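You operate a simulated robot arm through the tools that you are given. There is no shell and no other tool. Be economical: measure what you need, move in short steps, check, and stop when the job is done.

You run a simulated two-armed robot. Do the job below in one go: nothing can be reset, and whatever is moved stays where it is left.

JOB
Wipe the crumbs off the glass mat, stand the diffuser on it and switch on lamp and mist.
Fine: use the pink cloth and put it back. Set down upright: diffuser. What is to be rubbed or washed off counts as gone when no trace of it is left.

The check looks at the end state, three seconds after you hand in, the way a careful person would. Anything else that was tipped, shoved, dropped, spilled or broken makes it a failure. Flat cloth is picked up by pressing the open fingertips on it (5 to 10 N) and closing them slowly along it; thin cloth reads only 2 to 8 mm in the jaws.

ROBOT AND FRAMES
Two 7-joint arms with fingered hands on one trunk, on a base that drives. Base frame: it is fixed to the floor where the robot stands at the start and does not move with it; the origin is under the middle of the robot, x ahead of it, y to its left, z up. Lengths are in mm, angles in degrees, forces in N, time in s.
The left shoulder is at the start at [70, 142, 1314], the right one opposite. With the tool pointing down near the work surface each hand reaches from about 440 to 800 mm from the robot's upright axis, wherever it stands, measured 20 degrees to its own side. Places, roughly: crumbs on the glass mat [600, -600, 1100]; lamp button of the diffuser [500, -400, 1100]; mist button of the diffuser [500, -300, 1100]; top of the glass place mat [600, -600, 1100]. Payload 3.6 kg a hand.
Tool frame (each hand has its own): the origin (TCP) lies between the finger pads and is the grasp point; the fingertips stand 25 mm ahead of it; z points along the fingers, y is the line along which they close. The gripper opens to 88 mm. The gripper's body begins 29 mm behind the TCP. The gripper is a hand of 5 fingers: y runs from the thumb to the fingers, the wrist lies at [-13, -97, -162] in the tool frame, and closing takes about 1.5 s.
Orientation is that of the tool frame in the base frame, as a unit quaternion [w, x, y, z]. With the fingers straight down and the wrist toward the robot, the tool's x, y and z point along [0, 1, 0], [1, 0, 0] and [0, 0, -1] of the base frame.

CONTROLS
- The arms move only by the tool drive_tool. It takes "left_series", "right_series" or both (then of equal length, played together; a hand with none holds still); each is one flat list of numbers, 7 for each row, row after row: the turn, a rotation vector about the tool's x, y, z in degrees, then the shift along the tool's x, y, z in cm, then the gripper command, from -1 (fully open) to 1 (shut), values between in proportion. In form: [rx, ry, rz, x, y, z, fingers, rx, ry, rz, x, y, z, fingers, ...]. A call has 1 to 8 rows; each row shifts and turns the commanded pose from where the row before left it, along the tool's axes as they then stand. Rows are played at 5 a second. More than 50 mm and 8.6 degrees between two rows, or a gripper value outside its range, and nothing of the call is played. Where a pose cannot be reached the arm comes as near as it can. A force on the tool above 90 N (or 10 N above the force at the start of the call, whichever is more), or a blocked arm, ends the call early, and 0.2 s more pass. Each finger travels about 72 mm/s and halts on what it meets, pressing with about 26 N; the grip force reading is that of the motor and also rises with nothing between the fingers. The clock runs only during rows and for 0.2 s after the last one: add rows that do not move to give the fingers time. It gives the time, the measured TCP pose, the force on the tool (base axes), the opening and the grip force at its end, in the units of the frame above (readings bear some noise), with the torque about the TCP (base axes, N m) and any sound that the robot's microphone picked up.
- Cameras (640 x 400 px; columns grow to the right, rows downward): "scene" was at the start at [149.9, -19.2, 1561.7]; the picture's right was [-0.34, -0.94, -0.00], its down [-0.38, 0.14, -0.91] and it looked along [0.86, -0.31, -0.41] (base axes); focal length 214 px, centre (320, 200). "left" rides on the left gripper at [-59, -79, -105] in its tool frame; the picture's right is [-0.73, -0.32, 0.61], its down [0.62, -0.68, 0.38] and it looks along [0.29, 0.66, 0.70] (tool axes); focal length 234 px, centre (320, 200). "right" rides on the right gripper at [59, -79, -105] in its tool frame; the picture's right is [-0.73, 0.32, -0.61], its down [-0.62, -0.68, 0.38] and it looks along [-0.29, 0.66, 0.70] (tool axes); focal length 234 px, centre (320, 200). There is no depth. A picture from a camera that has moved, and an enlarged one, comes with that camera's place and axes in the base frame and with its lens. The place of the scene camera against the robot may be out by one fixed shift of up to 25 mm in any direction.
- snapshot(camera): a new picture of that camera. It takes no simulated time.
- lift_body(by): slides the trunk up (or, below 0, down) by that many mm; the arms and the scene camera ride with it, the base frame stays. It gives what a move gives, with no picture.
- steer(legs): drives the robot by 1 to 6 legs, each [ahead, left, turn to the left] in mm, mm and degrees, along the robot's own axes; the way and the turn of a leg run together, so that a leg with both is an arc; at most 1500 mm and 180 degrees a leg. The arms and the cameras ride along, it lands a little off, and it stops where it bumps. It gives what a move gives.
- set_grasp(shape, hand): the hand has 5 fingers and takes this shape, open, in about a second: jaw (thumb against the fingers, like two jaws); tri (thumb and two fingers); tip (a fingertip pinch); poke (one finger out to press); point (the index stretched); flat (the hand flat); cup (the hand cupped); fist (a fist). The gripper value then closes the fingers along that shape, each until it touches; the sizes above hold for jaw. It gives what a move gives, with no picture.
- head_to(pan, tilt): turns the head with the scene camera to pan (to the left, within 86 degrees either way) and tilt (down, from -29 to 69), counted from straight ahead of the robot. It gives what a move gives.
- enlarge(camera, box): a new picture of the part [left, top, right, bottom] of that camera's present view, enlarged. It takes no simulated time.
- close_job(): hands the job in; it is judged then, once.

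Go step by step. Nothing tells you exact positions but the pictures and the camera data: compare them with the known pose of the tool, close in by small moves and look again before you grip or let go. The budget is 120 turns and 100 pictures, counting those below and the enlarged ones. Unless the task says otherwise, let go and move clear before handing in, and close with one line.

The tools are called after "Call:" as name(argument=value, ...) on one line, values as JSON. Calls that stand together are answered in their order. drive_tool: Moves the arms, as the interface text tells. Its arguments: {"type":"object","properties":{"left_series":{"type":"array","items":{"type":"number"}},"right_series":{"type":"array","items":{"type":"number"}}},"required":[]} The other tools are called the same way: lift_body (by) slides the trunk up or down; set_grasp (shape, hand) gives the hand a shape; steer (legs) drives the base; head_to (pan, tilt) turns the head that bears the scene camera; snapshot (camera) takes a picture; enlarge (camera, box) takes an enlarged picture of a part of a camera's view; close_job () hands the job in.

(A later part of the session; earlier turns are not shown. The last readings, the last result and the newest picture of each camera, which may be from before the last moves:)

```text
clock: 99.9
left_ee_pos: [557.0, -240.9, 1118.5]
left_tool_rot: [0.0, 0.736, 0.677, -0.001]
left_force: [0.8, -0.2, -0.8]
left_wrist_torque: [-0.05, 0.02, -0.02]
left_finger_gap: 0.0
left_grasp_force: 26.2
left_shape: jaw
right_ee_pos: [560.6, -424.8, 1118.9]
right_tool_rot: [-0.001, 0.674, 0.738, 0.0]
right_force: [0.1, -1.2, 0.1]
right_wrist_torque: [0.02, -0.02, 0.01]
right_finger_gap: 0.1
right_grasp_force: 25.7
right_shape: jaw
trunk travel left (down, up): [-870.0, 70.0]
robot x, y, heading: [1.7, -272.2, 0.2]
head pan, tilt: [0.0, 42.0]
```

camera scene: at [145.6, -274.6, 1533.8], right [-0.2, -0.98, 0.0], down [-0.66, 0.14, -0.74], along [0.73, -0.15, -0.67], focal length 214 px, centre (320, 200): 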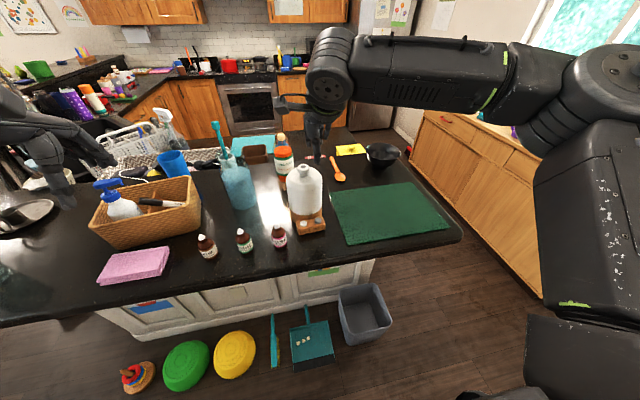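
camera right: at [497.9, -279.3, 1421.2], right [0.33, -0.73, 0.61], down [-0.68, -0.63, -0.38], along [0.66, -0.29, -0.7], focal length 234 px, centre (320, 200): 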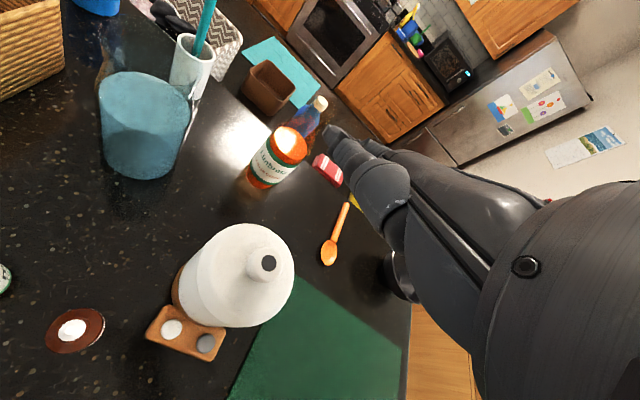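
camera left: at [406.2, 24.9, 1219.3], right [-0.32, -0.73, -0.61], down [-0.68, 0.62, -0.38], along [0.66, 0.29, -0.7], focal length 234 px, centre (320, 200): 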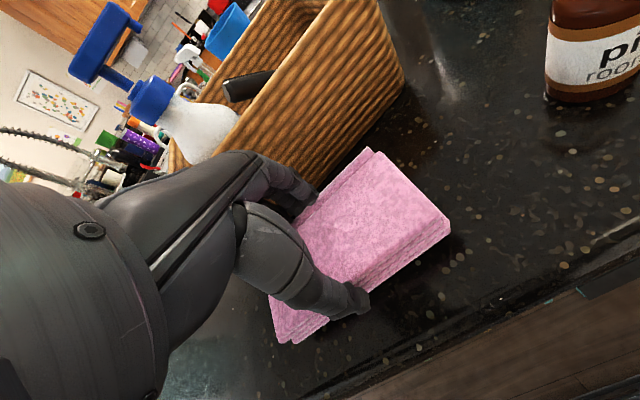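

Reachable now. I'll creep in until each side touches.

Call:
drive_tool(left_series=[0, 0, 0, -0.8, 0.3, 0, 1, 0, 0, 0, -0.5, 0, 0, 1, 0, 0, 0, 0, 0, 0, 1], right_series=[0, 0, 0, 0.5, 0, 0, 1, 0, 0, 0, 0.3, 0, 0, 1, 0, 0, 0, 0, 0, 0, 1])

Call:
enlarge(camera="scene", box=[280, 130, 400, 250])

```text
clock: 100.7
left_ee_pos: [559.0, -254.5, 1118.2]
left_tool_rot: [0.0, 0.736, 0.676, 0.0]
left_force: [-1.4, 0.2, 0.5]
left_wrist_torque: [0.0, 0.03, -0.01]
left_finger_gap: 0.0
left_grasp_force: 25.8
left_shape: jaw
right_ee_pos: [558.2, -417.6, 1118.3]
right_tool_rot: [-0.001, 0.675, 0.738, 0.001]
right_force: [0.3, 0.5, -0.1]
right_wrist_torque: [-0.02, 0.02, -0.01]
right_finger_gap: 0.0
right_grasp_force: 26.1
right_shape: jaw
trunk travel left (down, up): [-870.0, 70.0]
robot x, y, heading: [-1.0, -275.2, 0.3]
head pan, tilt: [0.0, 42.0]
```

```text
3.33 times, centred on (340, 190) of scene
camera zoom: at [147.2, -259.1, 1553.8], right [0.0, -1.0, 0.0], down [-0.67, 0.0, -0.74], along [0.74, 0.0, -0.67], focal length 715 px, centre (253, 233)
```

zoom: 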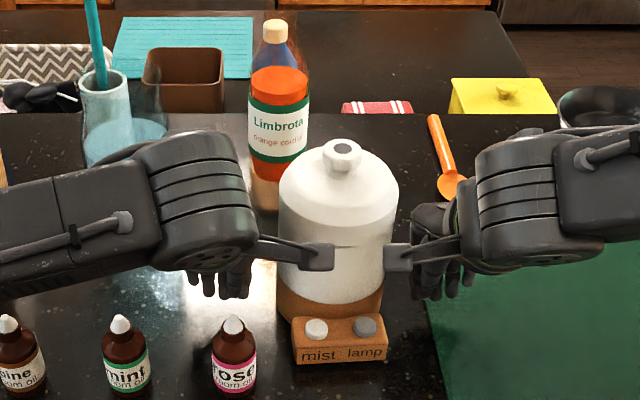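

About 20 mm of room is left on the left side and 12 mm on the right. The diffuser's axis is at x≈577, so I'll move both hands 18 mm forward and then close in.

Call:
drive_tool(left_series=[0, 0, 0, 0, 0.9, 0, 1, 0, 0, 0, 0, 0.9, 0, 1, 0, 0, 0, -0.5, 0, 0, 1, 0, 0, 0, 0, 0, 0, 1], right_series=[0, 0, 0, 0, 0.9, 0, 1, 0, 0, 0, 0, 0.9, 0, 1, 0, 0, 0, 0.2, 0, 0, 1, 0, 0, 0, 0, 0, 0, 1])

```text
clock: 101.7
left_ee_pos: [577.6, -261.2, 1118.6]
left_tool_rot: [0.0, 0.736, 0.676, 0.0]
left_force: [0.1, -0.3, -0.1]
left_wrist_torque: [-0.02, 0.0, -0.02]
left_finger_gap: 0.0
left_grasp_force: 25.5
left_shape: jaw
right_ee_pos: [575.2, -412.9, 1118.0]
right_tool_rot: [-0.002, 0.674, 0.739, 0.001]
right_force: [0.1, -0.4, 0.6]
right_wrist_torque: [0.0, 0.01, -0.02]
right_finger_gap: 0.0
right_grasp_force: 26.0
right_shape: jaw
trunk travel left (down, up): [-870.0, 70.0]
robot x, y, heading: [5.0, -269.3, 0.3]
head pan, tilt: [0.0, 42.0]
```

Call:
drive_tool(left_series=[0, 0, 0, -0.5, 0, 0, 1, 0, 0, 0, -0.4, 0, 0, 1, 0, 0, 0, 0, 0, 0, 1], right_series=[0, 0, 0, 0.3, 0, 0, 1, 0, 0, 0, 0.2, 0, 0, 1, 0, 0, 0, 0, 0, 0, 1])

Call:
enlarge(camera="scene", box=[280, 130, 400, 250])

```text
clock: 102.5
left_ee_pos: [574.8, -269.7, 1117.8]
left_tool_rot: [0.0, 0.736, 0.677, -0.001]
left_force: [-0.2, -0.3, -0.6]
left_wrist_torque: [0.02, 0.02, -0.01]
left_finger_gap: 0.0
left_grasp_force: 25.1
left_shape: jaw
right_ee_pos: [576.2, -408.1, 1118.9]
right_tool_rot: [-0.001, 0.674, 0.739, 0.001]
right_force: [-0.7, 0.1, 1.0]
right_wrist_torque: [-0.04, -0.01, -0.02]
right_finger_gap: 0.0
right_grasp_force: 25.7
right_shape: jaw
trunk travel left (down, up): [-870.0, 70.0]
robot x, y, heading: [-1.3, -270.8, 0.4]
head pan, tilt: [0.0, 42.0]
```

```text
3.33 times, centred on (340, 190) of scene
camera zoom: at [147.5, -258.5, 1553.8], right [0.0, -1.0, 0.0], down [-0.67, 0.0, -0.74], along [0.74, 0.0, -0.67], focal length 715 px, centre (253, 233)
```

zoom: 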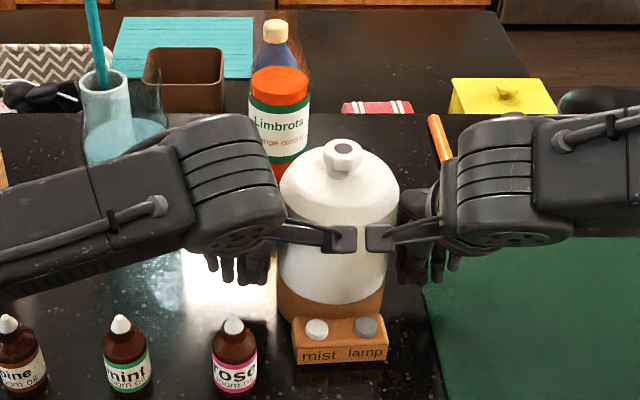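

The wrist cameras are only about 9 mm apart. I'll back off slightly, turn both wrists 6° further outward, and then close in.

Call:
drive_tool(left_series=[0, 0, 0, 0.4, 0, 0, 1, 0, 0, 6, 0, 0, 0, 1, 0, 0, 0, 0, 0, 0, 1], right_series=[0, 0, 0, -0.4, 0, 0, 1, 0, 0, -6, 0, 0, 0, 1, 0, 0, 0, 0, 0, 0, 1])

Call:
drive_tool(left_series=[0, 0, 0, -0.4, 0, 0, 1, 0, 0, 0, -0.2, 0, 0, 1, 0, 0, 0, -0.2, 0, 0, 1], right_series=[0, 0, 0, 0.4, 0, 0, 1, 0, 0, 0, 0.2, 0, 0, 1, 0, 0, 0, 0.2, 0, 0, 1])

```text
clock: 103.3
left_ee_pos: [575.4, -268.8, 1116.7]
left_tool_rot: [-0.001, 0.771, 0.637, 0.0]
left_force: [0.2, 0.1, 0.3]
left_wrist_torque: [-0.02, 0.02, 0.02]
left_finger_gap: 0.0
left_grasp_force: 26.0
left_shape: jaw
right_ee_pos: [576.3, -412.2, 1117.4]
right_tool_rot: [-0.001, 0.634, 0.773, 0.0]
right_force: [0.3, 0.0, -0.4]
right_wrist_torque: [-0.01, -0.01, 0.01]
right_finger_gap: 0.2
right_grasp_force: 25.8
right_shape: jaw
trunk travel left (down, up): [-870.0, 70.0]
robot x, y, heading: [-0.8, -271.9, 0.1]
head pan, tilt: [0.0, 42.0]
```

```text
clock: 104.1
left_ee_pos: [574.5, -274.2, 1117.5]
left_tool_rot: [0.001, 0.771, 0.637, 0.0]
left_force: [-0.3, 1.0, 0.4]
left_wrist_torque: [-0.07, 0.05, 0.05]
left_finger_gap: 0.3
left_grasp_force: 25.5
left_shape: jaw
right_ee_pos: [576.4, -403.1, 1118.5]
right_tool_rot: [-0.001, 0.635, 0.773, 0.001]
right_force: [0.2, -0.4, -0.3]
right_wrist_torque: [0.0, 0.0, -0.01]
right_finger_gap: 0.0
right_grasp_force: 25.9
right_shape: jaw
trunk travel left (down, up): [-870.0, 70.0]
robot x, y, heading: [0.9, -268.6, -0.1]
head pan, tilt: [0.0, 42.0]
```

Call:
drive_tool(left_series=[0, 0, 0, 0, 0, 0, 1, 0, 0, 0, 0, 0, 0, 1], right_series=[0, 0, 0, 0.3, 0, 0, 1, 0, 0, 0, 0.2, 0, 0, 1])

```text
clock: 104.7
left_ee_pos: [574.1, -275.3, 1117.4]
left_tool_rot: [0.0, 0.771, 0.637, 0.0]
left_force: [-0.4, 3.4, 0.9]
left_wrist_torque: [-0.27, -0.06, 0.01]
left_finger_gap: 0.0
left_grasp_force: 25.8
left_shape: jaw
right_ee_pos: [573.5, -400.3, 1118.3]
right_tool_rot: [-0.001, 0.635, 0.772, 0.0]
right_force: [2.6, -5.5, -0.8]
right_wrist_torque: [0.32, 0.1, -0.1]
right_finger_gap: 0.1
right_grasp_force: 26.2
right_shape: jaw
trunk travel left (down, up): [-870.0, 70.0]
robot x, y, heading: [5.3, -273.3, 0.3]
head pan, tilt: [0.0, 42.0]
```

Both touch, but the torque puts contact about 60–80 mm above the TCP, on the lid. I'll back off and tilt both hands so the fingertips lead inward onto the tank itself.

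Call:
drive_tool(left_series=[0, 0, 0, 1.2, 0, 0, 1, 0, -8.5, 0, 0, 0, -1.2, 1, 0, -2.5, 0, 0, 0, -0.8, 1, 0, 0, 0, 0, 0, 0, 1], right_series=[0, 0, 0, -1.2, 0, 0, 1, 0, 8.5, 0, 0, 0, -1.2, 1, 0, 2.5, 0, 0, 0, -0.8, 1, 0, 0, 0, 0, 0, 0, 1])

Call:
enlarge(camera="scene", box=[280, 130, 400, 250])

```text
clock: 105.7
left_ee_pos: [575.4, -262.1, 1137.2]
left_tool_rot: [0.062, 0.767, 0.634, -0.074]
left_force: [0.6, 0.1, -0.7]
left_wrist_torque: [0.0, 0.02, 0.04]
left_finger_gap: 0.2
left_grasp_force: 26.0
left_shape: jaw
right_ee_pos: [575.7, -411.3, 1138.1]
right_tool_rot: [-0.075, 0.632, 0.769, 0.061]
right_force: [-0.3, 1.1, -0.5]
right_wrist_torque: [0.01, 0.01, -0.03]
right_finger_gap: 0.0
right_grasp_force: 26.0
right_shape: jaw
trunk travel left (down, up): [-870.0, 70.0]
robot x, y, heading: [-0.0, -267.0, 0.5]
head pan, tilt: [0.0, 42.0]
```

```text
3.33 times, centred on (340, 190) of scene
camera zoom: at [147.7, -258.5, 1553.8], right [0.0, -1.0, 0.0], down [-0.67, 0.0, -0.74], along [0.74, 0.0, -0.67], focal length 715 px, centre (253, 233)
```

zoom: 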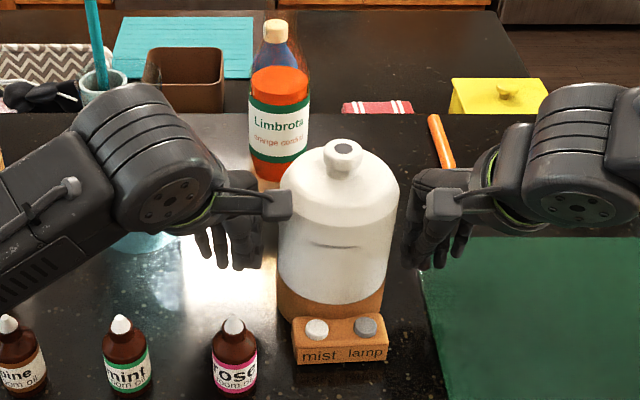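

The tips lean inward now. I'll approach straight along y.

Call:
drive_tool(left_series=[0, 0, 0, -0.48, 0.1, 0.1, 1, 0, 0, 0, -0.38, 0.08, 0.08, 1, 0, 0, 0, 0, 0, 0, 1], right_series=[0, 0, 0, 0.48, 0.1, 0.1, 1, 0, 0, 0, 0.29, 0.06, 0.06, 1, 0, 0, 0, 0, 0, 0, 1])

```text
clock: 106.5
left_ee_pos: [576.8, -270.6, 1137.5]
left_tool_rot: [0.06, 0.767, 0.635, -0.074]
left_force: [0.1, 0.4, -1.2]
left_wrist_torque: [-0.02, -0.01, 0.01]
left_finger_gap: 0.1
left_grasp_force: 25.9
left_shape: jaw
right_ee_pos: [574.8, -405.6, 1139.4]
right_tool_rot: [-0.075, 0.632, 0.769, 0.061]
right_force: [0.0, -1.7, -0.5]
right_wrist_torque: [-0.03, 0.02, -0.01]
right_finger_gap: 0.0
right_grasp_force: 26.0
right_shape: jaw
trunk travel left (down, up): [-870.0, 70.0]
robot x, y, heading: [2.2, -272.2, 0.3]
head pan, tilt: [0.0, 42.0]
```

Call:
drive_tool(left_series=[0, 0, 0, -0.29, 0.06, 0.06, 1, 0, 0, 0, -0.19, 0.04, 0.04, 1, 0, 0, 0, 0, 0, 0, 1], right_series=[0, 0, 0, 0.19, 0.04, 0.04, 1, 0, 0, 0, 0.19, 0.04, 0.04, 1, 0, 0, 0, 0, 0, 0, 1])

```text
clock: 107.3
left_ee_pos: [577.6, -273.8, 1138.7]
left_tool_rot: [0.061, 0.767, 0.635, -0.074]
left_force: [-0.2, 0.0, -0.6]
left_wrist_torque: [0.0, -0.01, 0.02]
left_finger_gap: 0.0
left_grasp_force: 25.9
left_shape: jaw
right_ee_pos: [576.1, -401.6, 1140.6]
right_tool_rot: [-0.075, 0.632, 0.769, 0.06]
right_force: [0.3, 0.2, -0.1]
right_wrist_torque: [-0.02, -0.01, -0.03]
right_finger_gap: 0.0
right_grasp_force: 25.1
right_shape: jaw
trunk travel left (down, up): [-870.0, 70.0]
robot x, y, heading: [-0.1, -271.9, 0.4]
head pan, tilt: [0.0, 42.0]
```

Call:
drive_tool(left_series=[0, 0, 0, -0.29, 0.06, 0.06, 1, 0, 0, 0, -0.19, 0.04, 0.04, 1, 0, 0, 0, 0, 0, 0, 1], right_series=[0, 0, 0, 0.29, 0.06, 0.06, 1, 0, 0, 0, 0.19, 0.04, 0.04, 1, 0, 0, 0, 0, 0, 0, 1])

```text
clock: 108.1
left_ee_pos: [576.8, -278.9, 1137.0]
left_tool_rot: [0.06, 0.766, 0.636, -0.073]
left_force: [3.7, 26.5, 5.6]
left_wrist_torque: [0.43, -0.09, 0.11]
left_finger_gap: 0.0
left_grasp_force: 25.3
left_shape: jaw
right_ee_pos: [576.7, -397.5, 1139.2]
right_tool_rot: [-0.073, 0.633, 0.768, 0.061]
right_force: [1.7, -25.8, 3.8]
right_wrist_torque: [-0.42, -0.04, -0.12]
right_finger_gap: 0.0
right_grasp_force: 26.3
right_shape: jaw
trunk travel left (down, up): [-870.0, 70.0]
robot x, y, heading: [-2.8, -269.6, 0.1]
head pan, tilt: [0.0, 42.0]
```

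Both hands now hold 26 N at z≈1118, which is a little low. I'll ease off, go 35 mm higher on the tank so it hangs stably, and squeeze again.

Call:
drive_tool(left_series=[0, 0, 0, 0.9, -0.18, -0.18, 1, 0, 0, 0, -0.34, 0.03, -1.75, 1, 0, 0, 0, -0.34, 0.03, -1.75, 1, 0, 0, 0, 0, 0, 0, 1], right_series=[0, 0, 0, -0.9, -0.18, -0.18, 1, 0, 0, 0, 0.34, 0.03, -1.75, 1, 0, 0, 0, 0.34, 0.03, -1.75, 1, 0, 0, 0, 0, 0, 0, 1])

```text
clock: 109.1
left_ee_pos: [577.2, -271.7, 1173.9]
left_tool_rot: [0.062, 0.768, 0.634, -0.074]
left_force: [0.2, -0.3, 0.1]
left_wrist_torque: [-0.01, 0.02, 0.02]
left_finger_gap: 0.0
left_grasp_force: 26.3
left_shape: jaw
right_ee_pos: [577.2, -406.5, 1175.9]
right_tool_rot: [-0.075, 0.632, 0.769, 0.061]
right_force: [-0.8, 0.8, -0.2]
right_wrist_torque: [0.01, 0.02, 0.0]
right_finger_gap: 0.0
right_grasp_force: 26.0
right_shape: jaw
trunk travel left (down, up): [-870.0, 70.0]
robot x, y, heading: [-1.2, -268.5, 0.1]
head pan, tilt: [0.0, 42.0]
```

Call:
drive_tool(left_series=[0, 0, 0, -0.29, 0.06, 0.06, 1, 0, 0, 0, -0.29, 0.06, 0.06, 1, 0, 0, 0, 0, 0, 0, 1], right_series=[0, 0, 0, 0.29, 0.06, 0.06, 1, 0, 0, 0, 0.29, 0.06, 0.06, 1, 0, 0, 0, 0, 0, 0, 1])

```text
clock: 109.9
left_ee_pos: [577.0, -275.8, 1173.9]
left_tool_rot: [0.061, 0.767, 0.635, -0.074]
left_force: [0.1, 0.8, -0.3]
left_wrist_torque: [0.0, 0.01, 0.01]
left_finger_gap: 0.0
left_grasp_force: 26.1
left_shape: jaw
right_ee_pos: [576.4, -400.0, 1174.8]
right_tool_rot: [-0.076, 0.632, 0.769, 0.062]
right_force: [-0.1, -0.6, 0.0]
right_wrist_torque: [0.0, -0.05, -0.02]
right_finger_gap: 0.0
right_grasp_force: 26.2
right_shape: jaw
trunk travel left (down, up): [-870.0, 70.0]
robot x, y, heading: [2.7, -272.0, 0.2]
head pan, tilt: [0.0, 42.0]
```

Call:
drive_tool(left_series=[0, 0, 0, -0.24, 0.05, 0.05, 1, 0, 0, 0, -0.19, 0.04, 0.04, 1, 0, 0, 0, 0, 0, 0, 1], right_series=[0, 0, 0, 0.24, 0.05, 0.05, 1, 0, 0, 0, 0.15, 0.03, 0.03, 1, 0, 0, 0, 0, 0, 0, 1])

```text
clock: 110.7
left_ee_pos: [578.4, -279.5, 1173.0]
left_tool_rot: [0.061, 0.766, 0.636, -0.073]
left_force: [1.3, 29.2, -1.4]
left_wrist_torque: [0.57, -0.06, 0.0]
left_finger_gap: 0.0
left_grasp_force: 26.7
left_shape: jaw
right_ee_pos: [578.4, -396.3, 1173.6]
right_tool_rot: [-0.074, 0.633, 0.769, 0.061]
right_force: [2.0, -26.9, 6.5]
right_wrist_torque: [-0.35, -0.08, -0.06]
right_finger_gap: 0.0
right_grasp_force: 25.7
right_shape: jaw
trunk travel left (down, up): [-870.0, 70.0]
robot x, y, heading: [2.4, -274.2, 0.2]
head pan, tilt: [0.0, 42.0]
heard: snap
```

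Another snap. I'll look before lifting.

Call:
enlarge(camera="scene", box=[300, 150, 380, 240])

```text
4.44 times, centred on (340, 195) of scene
camera zoom: at [147.5, -257.8, 1553.8], right [0.0, -1.0, 0.0], down [-0.67, 0.0, -0.74], along [0.74, 0.0, -0.67], focal length 953 px, centre (231, 222)
```

zoom: 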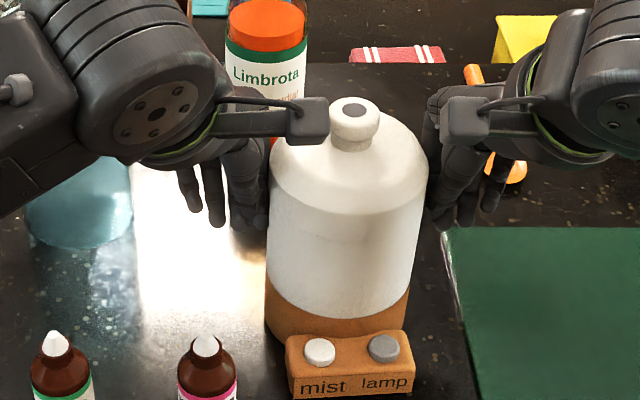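

The lid looks flush now. I'll try a small lift with the trunk while holding the squeeze.

Call:
lift_body(by=15)

Call:
enlarge(camera="scene", box=[300, 150, 380, 240])

```text
clock: 111.3
left_ee_pos: [576.5, -283.2, 1188.3]
left_tool_rot: [0.061, 0.767, 0.635, -0.074]
left_force: [-1.4, 30.9, -1.9]
left_wrist_torque: [0.43, -0.03, -0.13]
left_finger_gap: 0.0
left_grasp_force: 26.2
left_shape: jaw
right_ee_pos: [577.7, -396.3, 1189.2]
right_tool_rot: [-0.074, 0.632, 0.769, 0.061]
right_force: [1.7, -30.7, -2.5]
right_wrist_torque: [-0.46, -0.07, -0.03]
right_finger_gap: 0.0
right_grasp_force: 25.9
right_shape: jaw
trunk travel left (down, up): [-885.0, 55.0]
robot x, y, heading: [3.5, -271.2, 0.0]
head pan, tilt: [0.0, 42.0]
```

```text
4.44 times, centred on (340, 195) of scene
camera zoom: at [147.5, -258.4, 1568.8], right [0.0, -1.0, 0.0], down [-0.67, 0.0, -0.74], along [0.74, 0.0, -0.67], focal length 953 px, centre (231, 222)
```

zoom: 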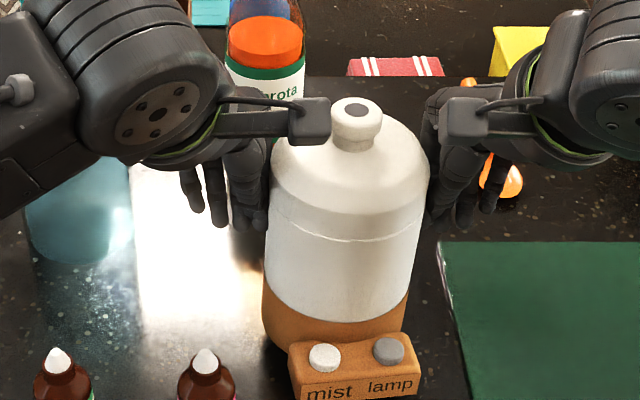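

Hands and top rose 15 mm and the base appears to have risen about 10 mm, with the lid seam slightly open. I'll lift another 10 mm and check that the base follows.

Call:
lift_body(by=12)

Call:
enlarge(camera="scene", box=[300, 150, 380, 240])

```text
clock: 111.9
left_ee_pos: [577.8, -282.3, 1201.2]
left_tool_rot: [0.061, 0.767, 0.635, -0.074]
left_force: [-1.3, 30.6, -2.7]
left_wrist_torque: [0.41, 0.02, -0.08]
left_finger_gap: 0.0
left_grasp_force: 26.3
left_shape: jaw
right_ee_pos: [576.9, -395.6, 1201.5]
right_tool_rot: [-0.074, 0.633, 0.769, 0.06]
right_force: [1.4, -30.6, -2.8]
right_wrist_torque: [-0.45, -0.07, -0.08]
right_finger_gap: 0.1
right_grasp_force: 26.5
right_shape: jaw
trunk travel left (down, up): [-897.0, 43.0]
robot x, y, heading: [0.6, -271.0, 0.2]
head pan, tilt: [0.0, 42.0]
```

```text
4.44 times, centred on (340, 195) of scene
camera zoom: at [147.4, -258.6, 1580.8], right [0.0, -1.0, 0.0], down [-0.67, 0.0, -0.74], along [0.74, 0.0, -0.67], focal length 953 px, centre (231, 222)
```

zoom: 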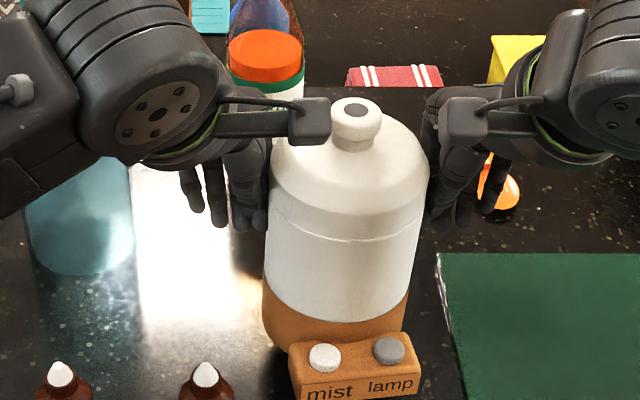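

The whole diffuser hangs steady between the hands and follows the trunk. Now I'll drive it over the mat.

Call:
steer(legs=[[0, -80, 0]])

Call:
enlarge(camera="scene", box=[300, 150, 380, 240])

```text
clock: 113.0
left_ee_pos: [578.3, -354.6, 1200.4]
left_tool_rot: [0.063, 0.766, 0.636, -0.075]
left_force: [-2.0, 30.3, -2.2]
left_wrist_torque: [0.41, -0.03, -0.11]
left_finger_gap: 0.2
left_grasp_force: 25.9
left_shape: jaw
right_ee_pos: [577.9, -469.3, 1202.6]
right_tool_rot: [-0.072, 0.631, 0.77, 0.059]
right_force: [1.2, -29.5, -2.9]
right_wrist_torque: [-0.5, -0.04, -0.03]
right_finger_gap: 0.0
right_grasp_force: 26.2
right_shape: jaw
trunk travel left (down, up): [-897.0, 43.0]
robot x, y, heading: [0.8, -351.7, 0.3]
head pan, tilt: [0.0, 42.0]
```

```text
4.44 times, centred on (340, 195) of scene
camera zoom: at [148.6, -330.3, 1580.7], right [0.01, -1.0, 0.01], down [-0.67, -0.01, -0.74], along [0.74, 0.0, -0.67], focal length 953 px, centre (231, 222)
```

zoom: 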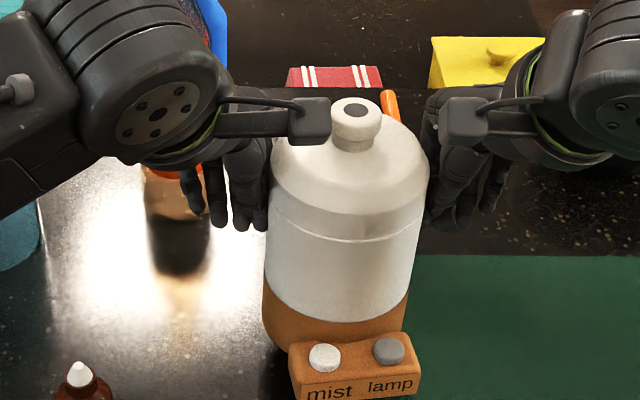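

It's stable. I'll drive on over the mat's middle.

Call:
steer(legs=[[0, -158, 0]])

Call:
drive_tool(left_series=[0, 0, 0, 0, 0, 0, 1], right_series=[0, 0, 0, 0, 0, 0, 1])

Call:
snapshot(camera="scene")

```text
clock: 114.4
left_ee_pos: [579.4, -518.0, 1200.1]
left_tool_rot: [0.062, 0.766, 0.635, -0.075]
left_force: [0.3, 15.2, 0.9]
left_wrist_torque: [0.13, -0.03, 0.04]
left_finger_gap: 0.0
left_grasp_force: 26.3
left_shape: jaw
right_ee_pos: [578.4, -630.4, 1201.3]
right_tool_rot: [-0.074, 0.631, 0.77, 0.06]
right_force: [0.5, -13.8, 0.3]
right_wrist_torque: [-0.03, -0.03, -0.07]
right_finger_gap: 0.1
right_grasp_force: 25.7
right_shape: jaw
trunk travel left (down, up): [-897.0, 43.0]
robot x, y, heading: [-1.4, -506.4, 0.3]
head pan, tilt: [0.0, 42.0]
```

```text
clock: 114.8
left_ee_pos: [579.1, -517.8, 1199.9]
left_tool_rot: [0.061, 0.765, 0.637, -0.073]
left_force: [-0.5, 6.4, -0.2]
left_wrist_torque: [-0.02, 0.04, 0.03]
left_finger_gap: 0.0
left_grasp_force: 25.7
left_shape: jaw
right_ee_pos: [578.4, -633.1, 1201.3]
right_tool_rot: [-0.074, 0.632, 0.769, 0.059]
right_force: [-0.1, -7.0, 0.5]
right_wrist_torque: [-0.04, -0.03, -0.05]
right_finger_gap: 0.3
right_grasp_force: 25.9
right_shape: jaw
trunk travel left (down, up): [-897.0, 43.0]
robot x, y, heading: [2.0, -512.2, 0.2]
head pan, tilt: [0.0, 42.0]
```

```text
13 pictures are left
camera scene: at [148.9, -497.0, 1580.8], right [0.01, -1.0, 0.0], down [-0.67, 0.0, -0.74], along [0.74, 0.0, -0.67], focal length 214 px, centre (320, 200)
```

scene: 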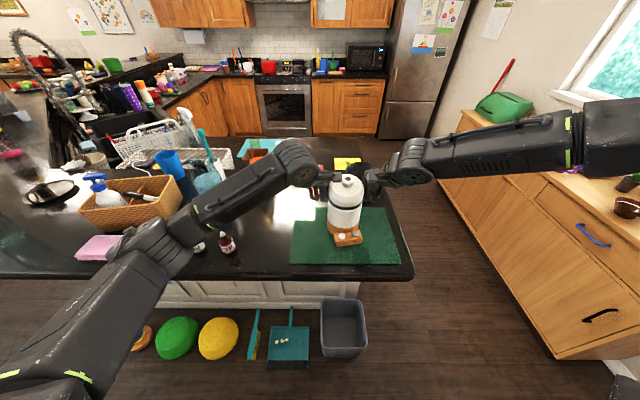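

The squeeze has dropped and no weight is felt, so it may already rest on the mat. I'll look closely.

Call:
enlarge(camera="scene", box=[280, 150, 420, 270])

```text
3.33 times, centred on (350, 210) of scene
camera zoom: at [148.9, -497.0, 1580.8], right [0.01, -1.0, 0.0], down [-0.67, 0.0, -0.74], along [0.74, 0.0, -0.67], focal length 715 px, centre (220, 167)
```

zoom: 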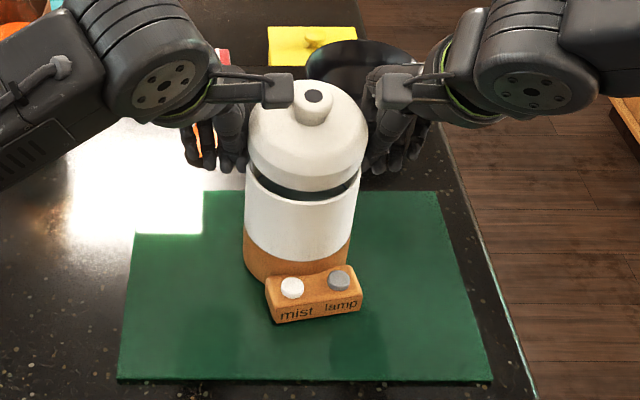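

The tank and base stand upright on the mat, with only the lid held about 15 mm above them. I'll lower the lid straight back onto the tank.

Call:
lift_body(by=-12)

Call:
enlarge(camera="scene", box=[310, 150, 390, 230])

```text
clock: 115.4
left_ee_pos: [579.0, -518.3, 1187.8]
left_tool_rot: [0.061, 0.765, 0.637, -0.072]
left_force: [-0.3, 9.2, -0.1]
left_wrist_torque: [0.07, -0.02, 0.02]
left_finger_gap: 0.0
left_grasp_force: 25.9
left_shape: jaw
right_ee_pos: [578.9, -632.4, 1188.4]
right_tool_rot: [-0.074, 0.632, 0.769, 0.06]
right_force: [1.5, -8.8, -0.5]
right_wrist_torque: [-0.03, 0.0, -0.02]
right_finger_gap: 0.1
right_grasp_force: 26.0
right_shape: jaw
trunk travel left (down, up): [-885.0, 55.0]
robot x, y, heading: [0.5, -508.5, 0.1]
head pan, tilt: [0.0, 42.0]
```

```text
5.00 times, centred on (350, 190) of scene
camera zoom: at [148.9, -497.2, 1568.6], right [0.01, -1.0, 0.0], down [-0.67, 0.0, -0.74], along [0.74, 0.0, -0.67], focal length 1072 px, centre (170, 250)
```

zoom: 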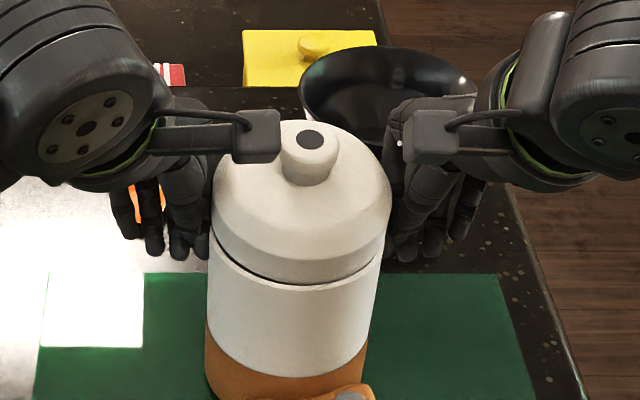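

The lid is almost down and well aligned. I'll go a bit further.

Call:
lift_body(by=-6)

Call:
enlarge(camera="scene", box=[310, 150, 390, 230])

```text
clock: 116.0
left_ee_pos: [578.6, -518.0, 1182.4]
left_tool_rot: [0.06, 0.766, 0.636, -0.073]
left_force: [1.1, 12.0, 1.2]
left_wrist_torque: [0.07, -0.03, 0.04]
left_finger_gap: 0.0
left_grasp_force: 26.2
left_shape: jaw
right_ee_pos: [578.8, -632.4, 1182.7]
right_tool_rot: [-0.073, 0.632, 0.769, 0.06]
right_force: [1.6, -10.6, 1.2]
right_wrist_torque: [-0.09, -0.04, -0.03]
right_finger_gap: 0.0
right_grasp_force: 26.5
right_shape: jaw
trunk travel left (down, up): [-879.0, 61.0]
robot x, y, heading: [1.8, -510.1, 0.2]
head pan, tilt: [0.0, 42.0]
```

```text
5.00 times, centred on (350, 190) of scene
camera zoom: at [148.6, -497.2, 1562.8], right [0.01, -1.0, 0.0], down [-0.67, 0.0, -0.74], along [0.74, 0.0, -0.67], focal length 1072 px, centre (170, 250)
```

zoom: 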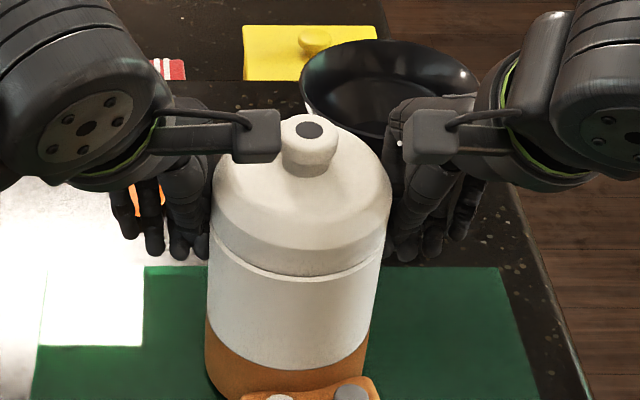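

The lid is resting on the tank. I'll release both hands sideways, symmetrically.

Call:
drive_tool(left_series=[0, 0, 0, 0.3, -0.06, -0.06, 1, 0, 0, 0, 0.7, -0.13, -0.13, 1, 0, 0, 0, 1.5, -0.3, -0.3, 1, 0, 0, 0, 1.5, -0.3, -0.3, 1, 0, 0, 0, 0, 0, 0, 1], right_series=[0, 0, 0, -0.3, -0.06, -0.06, 1, 0, 0, 0, -0.7, -0.13, -0.13, 1, 0, 0, 0, -1.5, -0.3, -0.3, 1, 0, 0, 0, -1.5, -0.3, -0.3, 1, 0, 0, 0, 0, 0, 0, 1])

```text
clock: 117.2
left_ee_pos: [578.7, -478.3, 1184.9]
left_tool_rot: [0.061, 0.765, 0.636, -0.073]
left_force: [0.9, 0.0, -0.1]
left_wrist_torque: [0.0, 0.01, 0.04]
left_finger_gap: 0.0
left_grasp_force: 26.1
left_shape: jaw
right_ee_pos: [579.2, -674.9, 1183.9]
right_tool_rot: [-0.074, 0.631, 0.77, 0.061]
right_force: [-0.9, -0.1, 0.8]
right_wrist_torque: [-0.02, 0.03, 0.01]
right_finger_gap: 0.4
right_grasp_force: 25.7
right_shape: jaw
trunk travel left (down, up): [-879.0, 61.0]
robot x, y, heading: [3.9, -508.9, 0.1]
head pan, tilt: [0.0, 42.0]
```

Now I'll lift the hands clear, straighten the right hand, raise the trunk and shift left so the right hand can press the lid down.

Call:
drive_tool(left_series=[0, 0, 0, 2, 0, -3, 1, 0, 0, 0, 3, 0, -3, 1, 0, 0, 0, 3, 0, -3, 1, 0, 5.5, 0, 0, 0, 0, 1, 0, 5.5, 0, 0, 0, 0, 1, 0, 0, -5.5, 0, 0, 0, 1, 0, 0, -5.5, 0, 0, 0, 1, 0, 0, 0, 0, 0, 0, 1], right_series=[0, 0, 0, 0, 0, -3, 1, 0, 0, 0, 0, 0, -3, 1, 0, 0, 0, 0, 0, -2, 1, 0, -5.5, 0, 0, 0, 0, 1, 0, -5.5, 0, 0, 0, 0, 1, 0, 0, 5.5, 0, 0, 0, 1, 0, 0, 5.5, 0, 0, 0, 1, 0, 0, 0, 0, 0, 0, 1])

Call:
lift_body(by=51)

Call:
steer(legs=[[0, 65, 0]])

```text
clock: 119.0
left_ee_pos: [596.1, -383.6, 1255.6]
left_tool_rot: [-0.001, 0.704, 0.71, 0.0]
left_force: [-0.1, 1.2, 0.4]
left_wrist_torque: [0.02, 0.01, -0.02]
left_finger_gap: 0.0
left_grasp_force: 26.2
left_shape: jaw
right_ee_pos: [582.4, -690.3, 1261.4]
right_tool_rot: [0.0, 0.706, 0.708, 0.0]
right_force: [-0.7, 0.6, -1.0]
right_wrist_torque: [-0.02, -0.02, 0.01]
right_finger_gap: 0.4
right_grasp_force: 26.0
right_shape: jaw
trunk travel left (down, up): [-879.0, 61.0]
robot x, y, heading: [3.0, -509.3, 0.6]
head pan, tilt: [0.0, 42.0]
```

```text
clock: 119.9
left_ee_pos: [596.5, -383.4, 1307.3]
left_tool_rot: [0.001, 0.704, 0.71, 0.0]
left_force: [0.4, -0.6, -0.3]
left_wrist_torque: [0.0, 0.02, -0.02]
left_finger_gap: 0.0
left_grasp_force: 25.4
left_shape: jaw
right_ee_pos: [583.4, -688.3, 1311.2]
right_tool_rot: [0.0, 0.706, 0.709, 0.0]
right_force: [0.2, 0.0, 0.4]
right_wrist_torque: [0.0, 0.01, -0.04]
right_finger_gap: 0.0
right_grasp_force: 26.0
right_shape: jaw
trunk travel left (down, up): [-930.0, 10.0]
robot x, y, heading: [-1.6, -513.9, 0.4]
head pan, tilt: [0.0, 42.0]
```

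```text
clock: 120.9
left_ee_pos: [595.8, -331.8, 1307.9]
left_tool_rot: [-0.003, 0.705, 0.709, 0.004]
left_force: [0.2, -1.6, 0.6]
left_wrist_torque: [0.02, 0.01, 0.0]
left_finger_gap: 0.2
left_grasp_force: 26.3
left_shape: jaw
right_ee_pos: [581.7, -637.5, 1311.1]
right_tool_rot: [-0.003, 0.705, 0.709, 0.003]
right_force: [0.5, -0.8, -0.4]
right_wrist_torque: [0.05, 0.03, 0.02]
right_finger_gap: 0.0
right_grasp_force: 26.2
right_shape: jaw
trunk travel left (down, up): [-930.0, 10.0]
robot x, y, heading: [0.9, -446.1, 0.1]
head pan, tilt: [0.0, 42.0]
```

Call:
snapshot(camera="right")

```text
9 pictures are left
camera right: at [502.4, -580.2, 1416.0], right [0.33, -0.73, 0.6], down [-0.68, -0.62, -0.39], along [0.66, -0.28, -0.7], focal length 234 px, centre (320, 200)
```

right: 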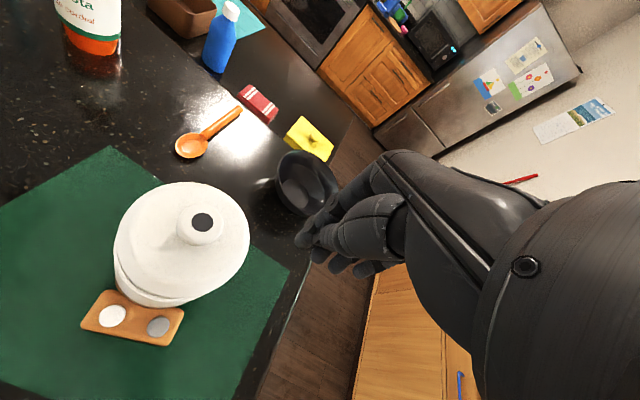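

The nozzle is at about (572, −575), and the buttons at about (509, −567) mist and (517, −606) lamp. I'll press the lid down on its nozzle.

Call:
drive_tool(right_series=[0, 0, 0, 2.2, -0.4, 0, 1, 0, 0, 0, 2.2, -0.4, 0, 1, 0, 0, 0, 2, -0.2, 0, 1, 0, 0, 0, 0, 0, 1.5, 1, 0, 0, 0, 0, 0, 1.2, 1, 0, 0, 0, 0, 0, 0.5, 1, 0, 0, 0, 0, 0, 0, 1])

```text
clock: 122.5
left_ee_pos: [595.8, -319.7, 1305.7]
left_tool_rot: [0.0, 0.706, 0.708, 0.0]
left_force: [-0.4, -0.6, 0.4]
left_wrist_torque: [0.02, -0.02, 0.04]
left_finger_gap: 0.0
left_grasp_force: 26.1
left_shape: jaw
right_ee_pos: [571.2, -563.0, 1279.9]
right_tool_rot: [0.0, 0.706, 0.709, 0.0]
right_force: [0.3, 0.0, 0.3]
right_wrist_torque: [0.02, -0.01, -0.01]
right_finger_gap: 0.3
right_grasp_force: 26.1
right_shape: jaw
trunk travel left (down, up): [-930.0, 10.0]
robot x, y, heading: [1.6, -448.1, 0.4]
head pan, tilt: [0.0, 42.0]
```

Call:
drive_tool(right_series=[0, 0, 0, -1.2, 0.1, 0, 1, 0, 0, 0, 0, 0, 0.4, 1, 0, 0, 0, 0, 0, 0.3, 1])

Call:
drive_tool(right_series=[0, 0, 0, 0, 0, 0.2, 1, 0, 0, 0, 0, 0, 0.2, 1])

```text
clock: 123.3
left_ee_pos: [595.0, -320.1, 1307.8]
left_tool_rot: [-0.001, 0.705, 0.709, 0.0]
left_force: [0.0, 0.3, 0.3]
left_wrist_torque: [0.03, -0.01, 0.02]
left_finger_gap: 0.0
left_grasp_force: 26.4
left_shape: jaw
right_ee_pos: [571.9, -576.4, 1273.1]
right_tool_rot: [0.0, 0.706, 0.708, 0.0]
right_force: [0.0, 1.0, 1.7]
right_wrist_torque: [-0.03, -0.01, 0.0]
right_finger_gap: 0.0
right_grasp_force: 26.3
right_shape: jaw
trunk travel left (down, up): [-930.0, 10.0]
robot x, y, heading: [2.0, -448.0, 0.2]
head pan, tilt: [0.0, 42.0]
```

```text
clock: 123.9
left_ee_pos: [594.2, -320.8, 1307.6]
left_tool_rot: [0.0, 0.705, 0.709, 0.002]
left_force: [-0.5, -1.1, -0.6]
left_wrist_torque: [0.01, 0.02, 0.02]
left_finger_gap: 0.1
left_grasp_force: 25.6
left_shape: jaw
right_ee_pos: [571.7, -575.2, 1272.4]
right_tool_rot: [0.002, 0.706, 0.708, 0.002]
right_force: [4.7, -1.4, 17.0]
right_wrist_torque: [-0.11, -0.1, 0.07]
right_finger_gap: 0.0
right_grasp_force: 26.3
right_shape: jaw
trunk travel left (down, up): [-930.0, 10.0]
robot x, y, heading: [-0.8, -447.0, 0.2]
head pan, tilt: [0.0, 42.0]
```

Contact; I'll press harder as before.

Call:
drive_tool(right_series=[0, 0, 0, 0, 0, 0.2, 1, 0, 0, 0, 0, 0, 0.25, 1, 0, 0, 0, 0, 0, 0, 1, 0, 0, 0, 0, 0, 0, 1])

```text
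clock: 124.9
left_ee_pos: [593.1, -320.0, 1308.7]
left_tool_rot: [0.002, 0.705, 0.709, 0.002]
left_force: [0.1, 0.8, 0.2]
left_wrist_torque: [0.02, 0.03, 0.0]
left_finger_gap: 0.1
left_grasp_force: 25.8
left_shape: jaw
right_ee_pos: [571.0, -574.6, 1268.4]
right_tool_rot: [0.002, 0.707, 0.707, 0.002]
right_force: [13.4, -3.1, 47.8]
right_wrist_torque: [0.12, -0.29, -0.02]
right_finger_gap: 0.0
right_grasp_force: 25.5
right_shape: jaw
trunk travel left (down, up): [-930.0, 10.0]
robot x, y, heading: [4.1, -447.1, 0.3]
head pan, tilt: [0.0, 42.0]
heard: snap
```

Snap, and the lid moved down 4 mm: latched. Now I'll release and check.

Call:
drive_tool(right_series=[0, 0, 0, 0, 0, -0.6, 1, 0, 0, 0, 0, 0, -1, 1, 0, 0, 0, 0, 0, -3, 1, 0, 0, 0, 0, -2, -2, 1, 0, 0, 0, 0, -2, 0, 1])

Call:
enlarge(camera="scene", box=[330, 150, 450, 270])

```text
clock: 126.1
left_ee_pos: [595.9, -320.2, 1308.1]
left_tool_rot: [0.0, 0.706, 0.709, 0.001]
left_force: [-0.2, 0.0, -1.0]
left_wrist_torque: [0.01, 0.0, 0.0]
left_finger_gap: 0.0
left_grasp_force: 25.9
left_shape: jaw
right_ee_pos: [531.7, -575.1, 1331.0]
right_tool_rot: [-0.001, 0.707, 0.708, 0.0]
right_force: [0.1, -0.9, -1.1]
right_wrist_torque: [0.0, 0.0, -0.02]
right_finger_gap: 0.0
right_grasp_force: 25.8
right_shape: jaw
trunk travel left (down, up): [-930.0, 10.0]
robot x, y, heading: [1.6, -443.9, 0.5]
head pan, tilt: [0.0, 42.0]
```

```text
3.33 times, centred on (390, 210) of scene
camera zoom: at [147.5, -434.3, 1613.8], right [0.0, -1.0, 0.0], down [-0.67, 0.0, -0.74], along [0.74, 0.0, -0.67], focal length 715 px, centre (87, 167)
```

zoom: 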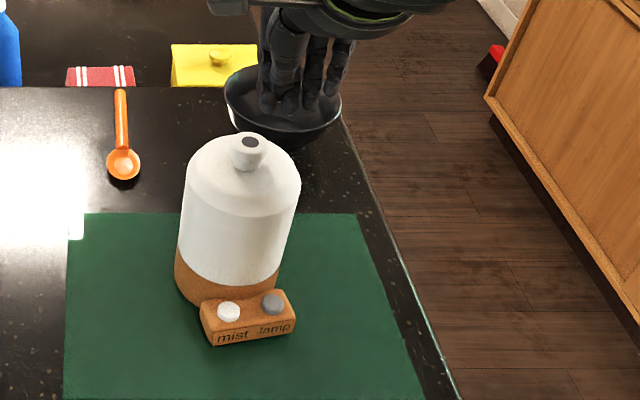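

The lid is seated without a seam and the diffuser stands upright on the mat. For the buttons I'll shape the right hand to poke, pull it back and pitch it 40° so it stays clear of the tank.

Call:
set_grasp(shape="poke", hand="right")

Call:
drive_tool(right_series=[0, 0, 0, 0, -3, 0, -1, 0, 0, 0, 0, -3, 0, -1, 0, 0, 0, 0, -3, 0, -1, -8, 0, 0, 0, 0, 0, -1, -8, 0, 0, 0, 0, 0, -1, -8, 0, 0, 0, 0, 0, -1, -8, 0, 0, 0, 0, 0, -1, -8, 0, 0, 0, 0, 0, -1])

Call:
snapshot(camera="right")

```text
clock: 127.0
left_ee_pos: [595.0, -320.4, 1305.6]
left_tool_rot: [-0.001, 0.705, 0.709, -0.001]
left_force: [0.5, 0.7, -0.3]
left_wrist_torque: [0.0, -0.01, 0.0]
left_finger_gap: 0.0
left_grasp_force: 26.1
left_shape: jaw
right_ee_pos: [533.1, -574.8, 1331.6]
right_tool_rot: [0.0, 0.706, 0.708, 0.0]
right_force: [-0.1, -0.6, 0.4]
right_wrist_torque: [-0.03, -0.02, 0.0]
right_finger_gap: 0.0
right_grasp_force: 0.1
right_shape: poke
trunk travel left (down, up): [-930.0, 10.0]
robot x, y, heading: [2.3, -445.9, 0.4]
head pan, tilt: [0.0, 42.0]
```

```text
clock: 128.8
left_ee_pos: [597.0, -320.5, 1305.3]
left_tool_rot: [-0.002, 0.705, 0.709, 0.001]
left_force: [0.5, 0.0, 0.3]
left_wrist_torque: [-0.03, -0.03, 0.04]
left_finger_gap: 0.1
left_grasp_force: 25.9
left_shape: jaw
right_ee_pos: [481.6, -570.9, 1335.8]
right_tool_rot: [0.241, 0.664, 0.665, 0.242]
right_force: [0.2, -0.1, 0.5]
right_wrist_torque: [-0.04, 0.03, -0.02]
right_finger_gap: 0.0
right_grasp_force: 0.1
right_shape: poke
right hand out of reach, approached as far as the arm can: row 6, 7, 8
trunk travel left (down, up): [-930.0, 10.0]
robot x, y, heading: [1.1, -444.8, 0.3]
head pan, tilt: [0.0, 42.0]
```

```text
7 pictures are left
camera right: at [353.0, -511.9, 1366.0], right [-0.14, -0.73, 0.67], down [-0.27, -0.62, -0.73], along [0.95, -0.29, -0.11], focal length 234 px, centre (320, 200)
```

right: 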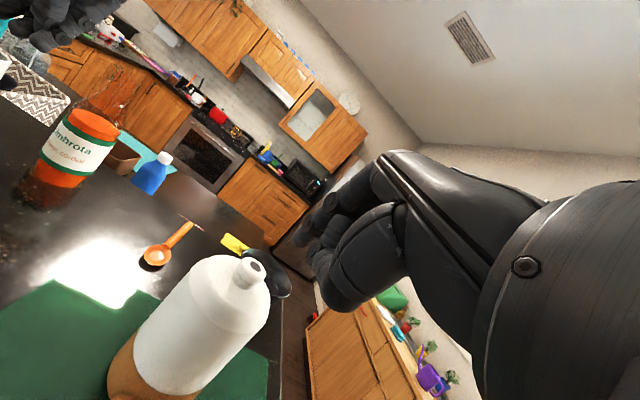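

The arm is too folded here. I'll back the base up 110 mm and then bring the finger down toward the mist button.

Call:
steer(legs=[[-110, 0, 0]])

Call:
drive_tool(right_series=[0, 0, 0, 0, -0.3, 3, -1, 0, 0, 0, 0, -0.3, 3, -1, 0, 0, 0, 0, -0.3, 3, -1, 0, 0, 0, 0, -0.3, 3, -1, 0, 0, 0, 0, -0.3, 3, -1, 0, 0, 0, 0, 0, 0, -1])

Call:
enlarge(camera="scene", box=[320, 110, 480, 250])

```text
clock: 130.0
left_ee_pos: [486.7, -322.4, 1304.7]
left_tool_rot: [-0.002, 0.706, 0.709, -0.002]
left_force: [-0.8, 0.1, 0.6]
left_wrist_torque: [0.02, 0.02, 0.0]
left_finger_gap: 0.0
left_grasp_force: 26.2
left_shape: jaw
right_ee_pos: [372.8, -571.1, 1334.1]
right_tool_rot: [0.24, 0.665, 0.665, 0.24]
right_force: [-1.3, -0.3, -0.7]
right_wrist_torque: [-0.01, 0.01, 0.0]
right_finger_gap: 0.1
right_grasp_force: 0.0
right_shape: poke
trunk travel left (down, up): [-930.0, 10.0]
robot x, y, heading: [-116.1, -445.1, 0.1]
head pan, tilt: [0.0, 42.0]
```

```text
clock: 131.4
left_ee_pos: [482.0, -321.9, 1306.3]
left_tool_rot: [-0.001, 0.706, 0.709, 0.001]
left_force: [0.4, -0.1, -0.1]
left_wrist_torque: [0.03, 0.02, 0.01]
left_finger_gap: 0.0
left_grasp_force: 25.7
left_shape: jaw
right_ee_pos: [448.1, -585.1, 1224.1]
right_tool_rot: [0.242, 0.664, 0.665, 0.241]
right_force: [-0.5, 0.1, -0.3]
right_wrist_torque: [-0.04, -0.02, 0.04]
right_finger_gap: 0.0
right_grasp_force: 0.0
right_shape: poke
right hand out of reach, approached as far as the arm can: row 5
trunk travel left (down, up): [-930.0, 10.0]
robot x, y, heading: [-108.9, -444.3, 0.2]
head pan, tilt: [0.0, 42.0]
```

```text
2.86 times, centred on (400, 180) of scene
camera zoom: at [33.6, -434.8, 1613.9], right [0.0, -1.0, 0.0], down [-0.67, 0.0, -0.74], along [0.74, 0.0, -0.67], focal length 613 px, centre (91, 257)
```

zoom: 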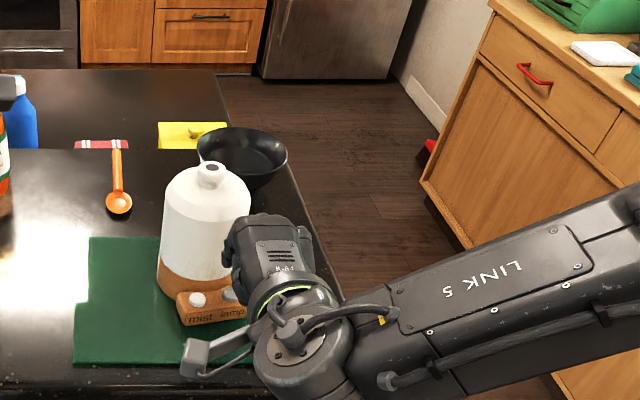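

The trunk is too high for this pose. I'll lower it 70 mm, which brings the finger down in front of the buttons.

Call:
lift_body(by=-70)

Call:
drive_tool(right_series=[0, 0, 0, 0.5, 0, 0, -1, 0, 0, 0, 0.5, 0.5, 0, -1, 0, 0, 0, 0.5, 0.5, 0, -1, 0, 0, 0, 0, 0, 0, -1])

Call:
snapshot(camera="right")

```text
clock: 132.5
left_ee_pos: [481.9, -322.8, 1235.7]
left_tool_rot: [0.0, 0.706, 0.709, 0.0]
left_force: [0.1, -0.1, 0.8]
left_wrist_torque: [-0.02, -0.01, -0.01]
left_finger_gap: 0.0
left_grasp_force: 26.2
left_shape: jaw
right_ee_pos: [449.1, -584.8, 1154.8]
right_tool_rot: [0.241, 0.664, 0.666, 0.242]
right_force: [-0.2, 0.2, 0.7]
right_wrist_torque: [-0.01, 0.03, -0.02]
right_finger_gap: 0.0
right_grasp_force: 0.0
right_shape: poke
trunk travel left (down, up): [-860.0, 80.0]
robot x, y, heading: [-112.6, -448.7, 0.3]
head pan, tilt: [0.0, 42.0]
```

```text
clock: 133.5
left_ee_pos: [482.4, -321.2, 1235.8]
left_tool_rot: [0.0, 0.706, 0.709, 0.0]
left_force: [-0.4, 0.1, 0.0]
left_wrist_torque: [-0.04, -0.01, 0.02]
left_finger_gap: 0.0
left_grasp_force: 25.9
left_shape: jaw
right_ee_pos: [454.8, -576.8, 1165.7]
right_tool_rot: [0.24, 0.664, 0.665, 0.242]
right_force: [-0.4, -0.1, 0.2]
right_wrist_torque: [0.0, -0.04, -0.06]
right_finger_gap: 0.0
right_grasp_force: 0.1
right_shape: poke
right hand out of reach, approached as far as the arm can: row 1, 3
trunk travel left (down, up): [-860.0, 80.0]
robot x, y, heading: [-116.7, -446.4, 0.1]
head pan, tilt: [0.0, 42.0]
```

```text
5 pictures are left
camera right: at [326.8, -518.5, 1196.1], right [-0.14, -0.73, 0.67], down [-0.28, -0.62, -0.73], along [0.95, -0.29, -0.11], focal length 234 px, centre (320, 200)
```

right: 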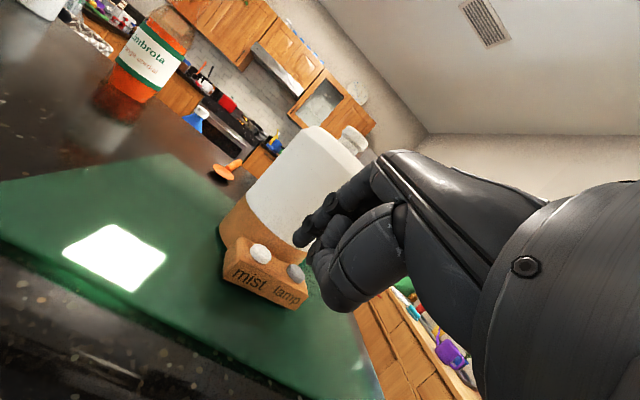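

The poke tip is near TCP + 27 mm, and triangulation puts mist at (509, −567, 1108) and lamp at (517, −605, 1108). The right arm is again at its inner limit, so I'll shift the base left 80 mm.

Call:
steer(legs=[[0, 80, 0]])

Call:
drive_tool(right_series=[0, 0, 0, -2.5, 0, 0, -1, 0, 0, 0, -2.5, 0, 0, -1, 0, 0, 0, -2, 0, 0, -1, 0, 0, 0, 0, 0, 0, -1])

```text
clock: 134.5
left_ee_pos: [482.3, -249.0, 1237.9]
left_tool_rot: [-0.002, 0.707, 0.707, 0.002]
left_force: [0.5, -0.9, 0.8]
left_wrist_torque: [0.0, 0.01, 0.06]
left_finger_gap: 0.0
left_grasp_force: 25.7
left_shape: jaw
right_ee_pos: [454.3, -501.4, 1164.7]
right_tool_rot: [0.239, 0.665, 0.665, 0.243]
right_force: [-0.9, -0.9, 0.2]
right_wrist_torque: [-0.01, -0.03, 0.02]
right_finger_gap: 0.0
right_grasp_force: 0.1
right_shape: poke
trunk travel left (down, up): [-860.0, 80.0]
robot x, y, heading: [-110.8, -367.2, 0.1]
head pan, tilt: [0.0, 42.0]
```

```text
clock: 135.5
left_ee_pos: [481.7, -242.7, 1237.7]
left_tool_rot: [0.0, 0.706, 0.708, 0.0]
left_force: [0.2, 0.2, 0.2]
left_wrist_torque: [-0.02, 0.01, -0.02]
left_finger_gap: 0.3
left_grasp_force: 26.1
left_shape: jaw
right_ee_pos: [457.2, -567.9, 1167.0]
right_tool_rot: [0.241, 0.664, 0.665, 0.241]
right_force: [0.4, 0.2, 0.3]
right_wrist_torque: [0.0, 0.06, -0.01]
right_finger_gap: 0.2
right_grasp_force: 0.0
right_shape: poke
trunk travel left (down, up): [-860.0, 80.0]
robot x, y, heading: [-115.4, -369.3, 0.1]
head pan, tilt: [0.0, 42.0]
```

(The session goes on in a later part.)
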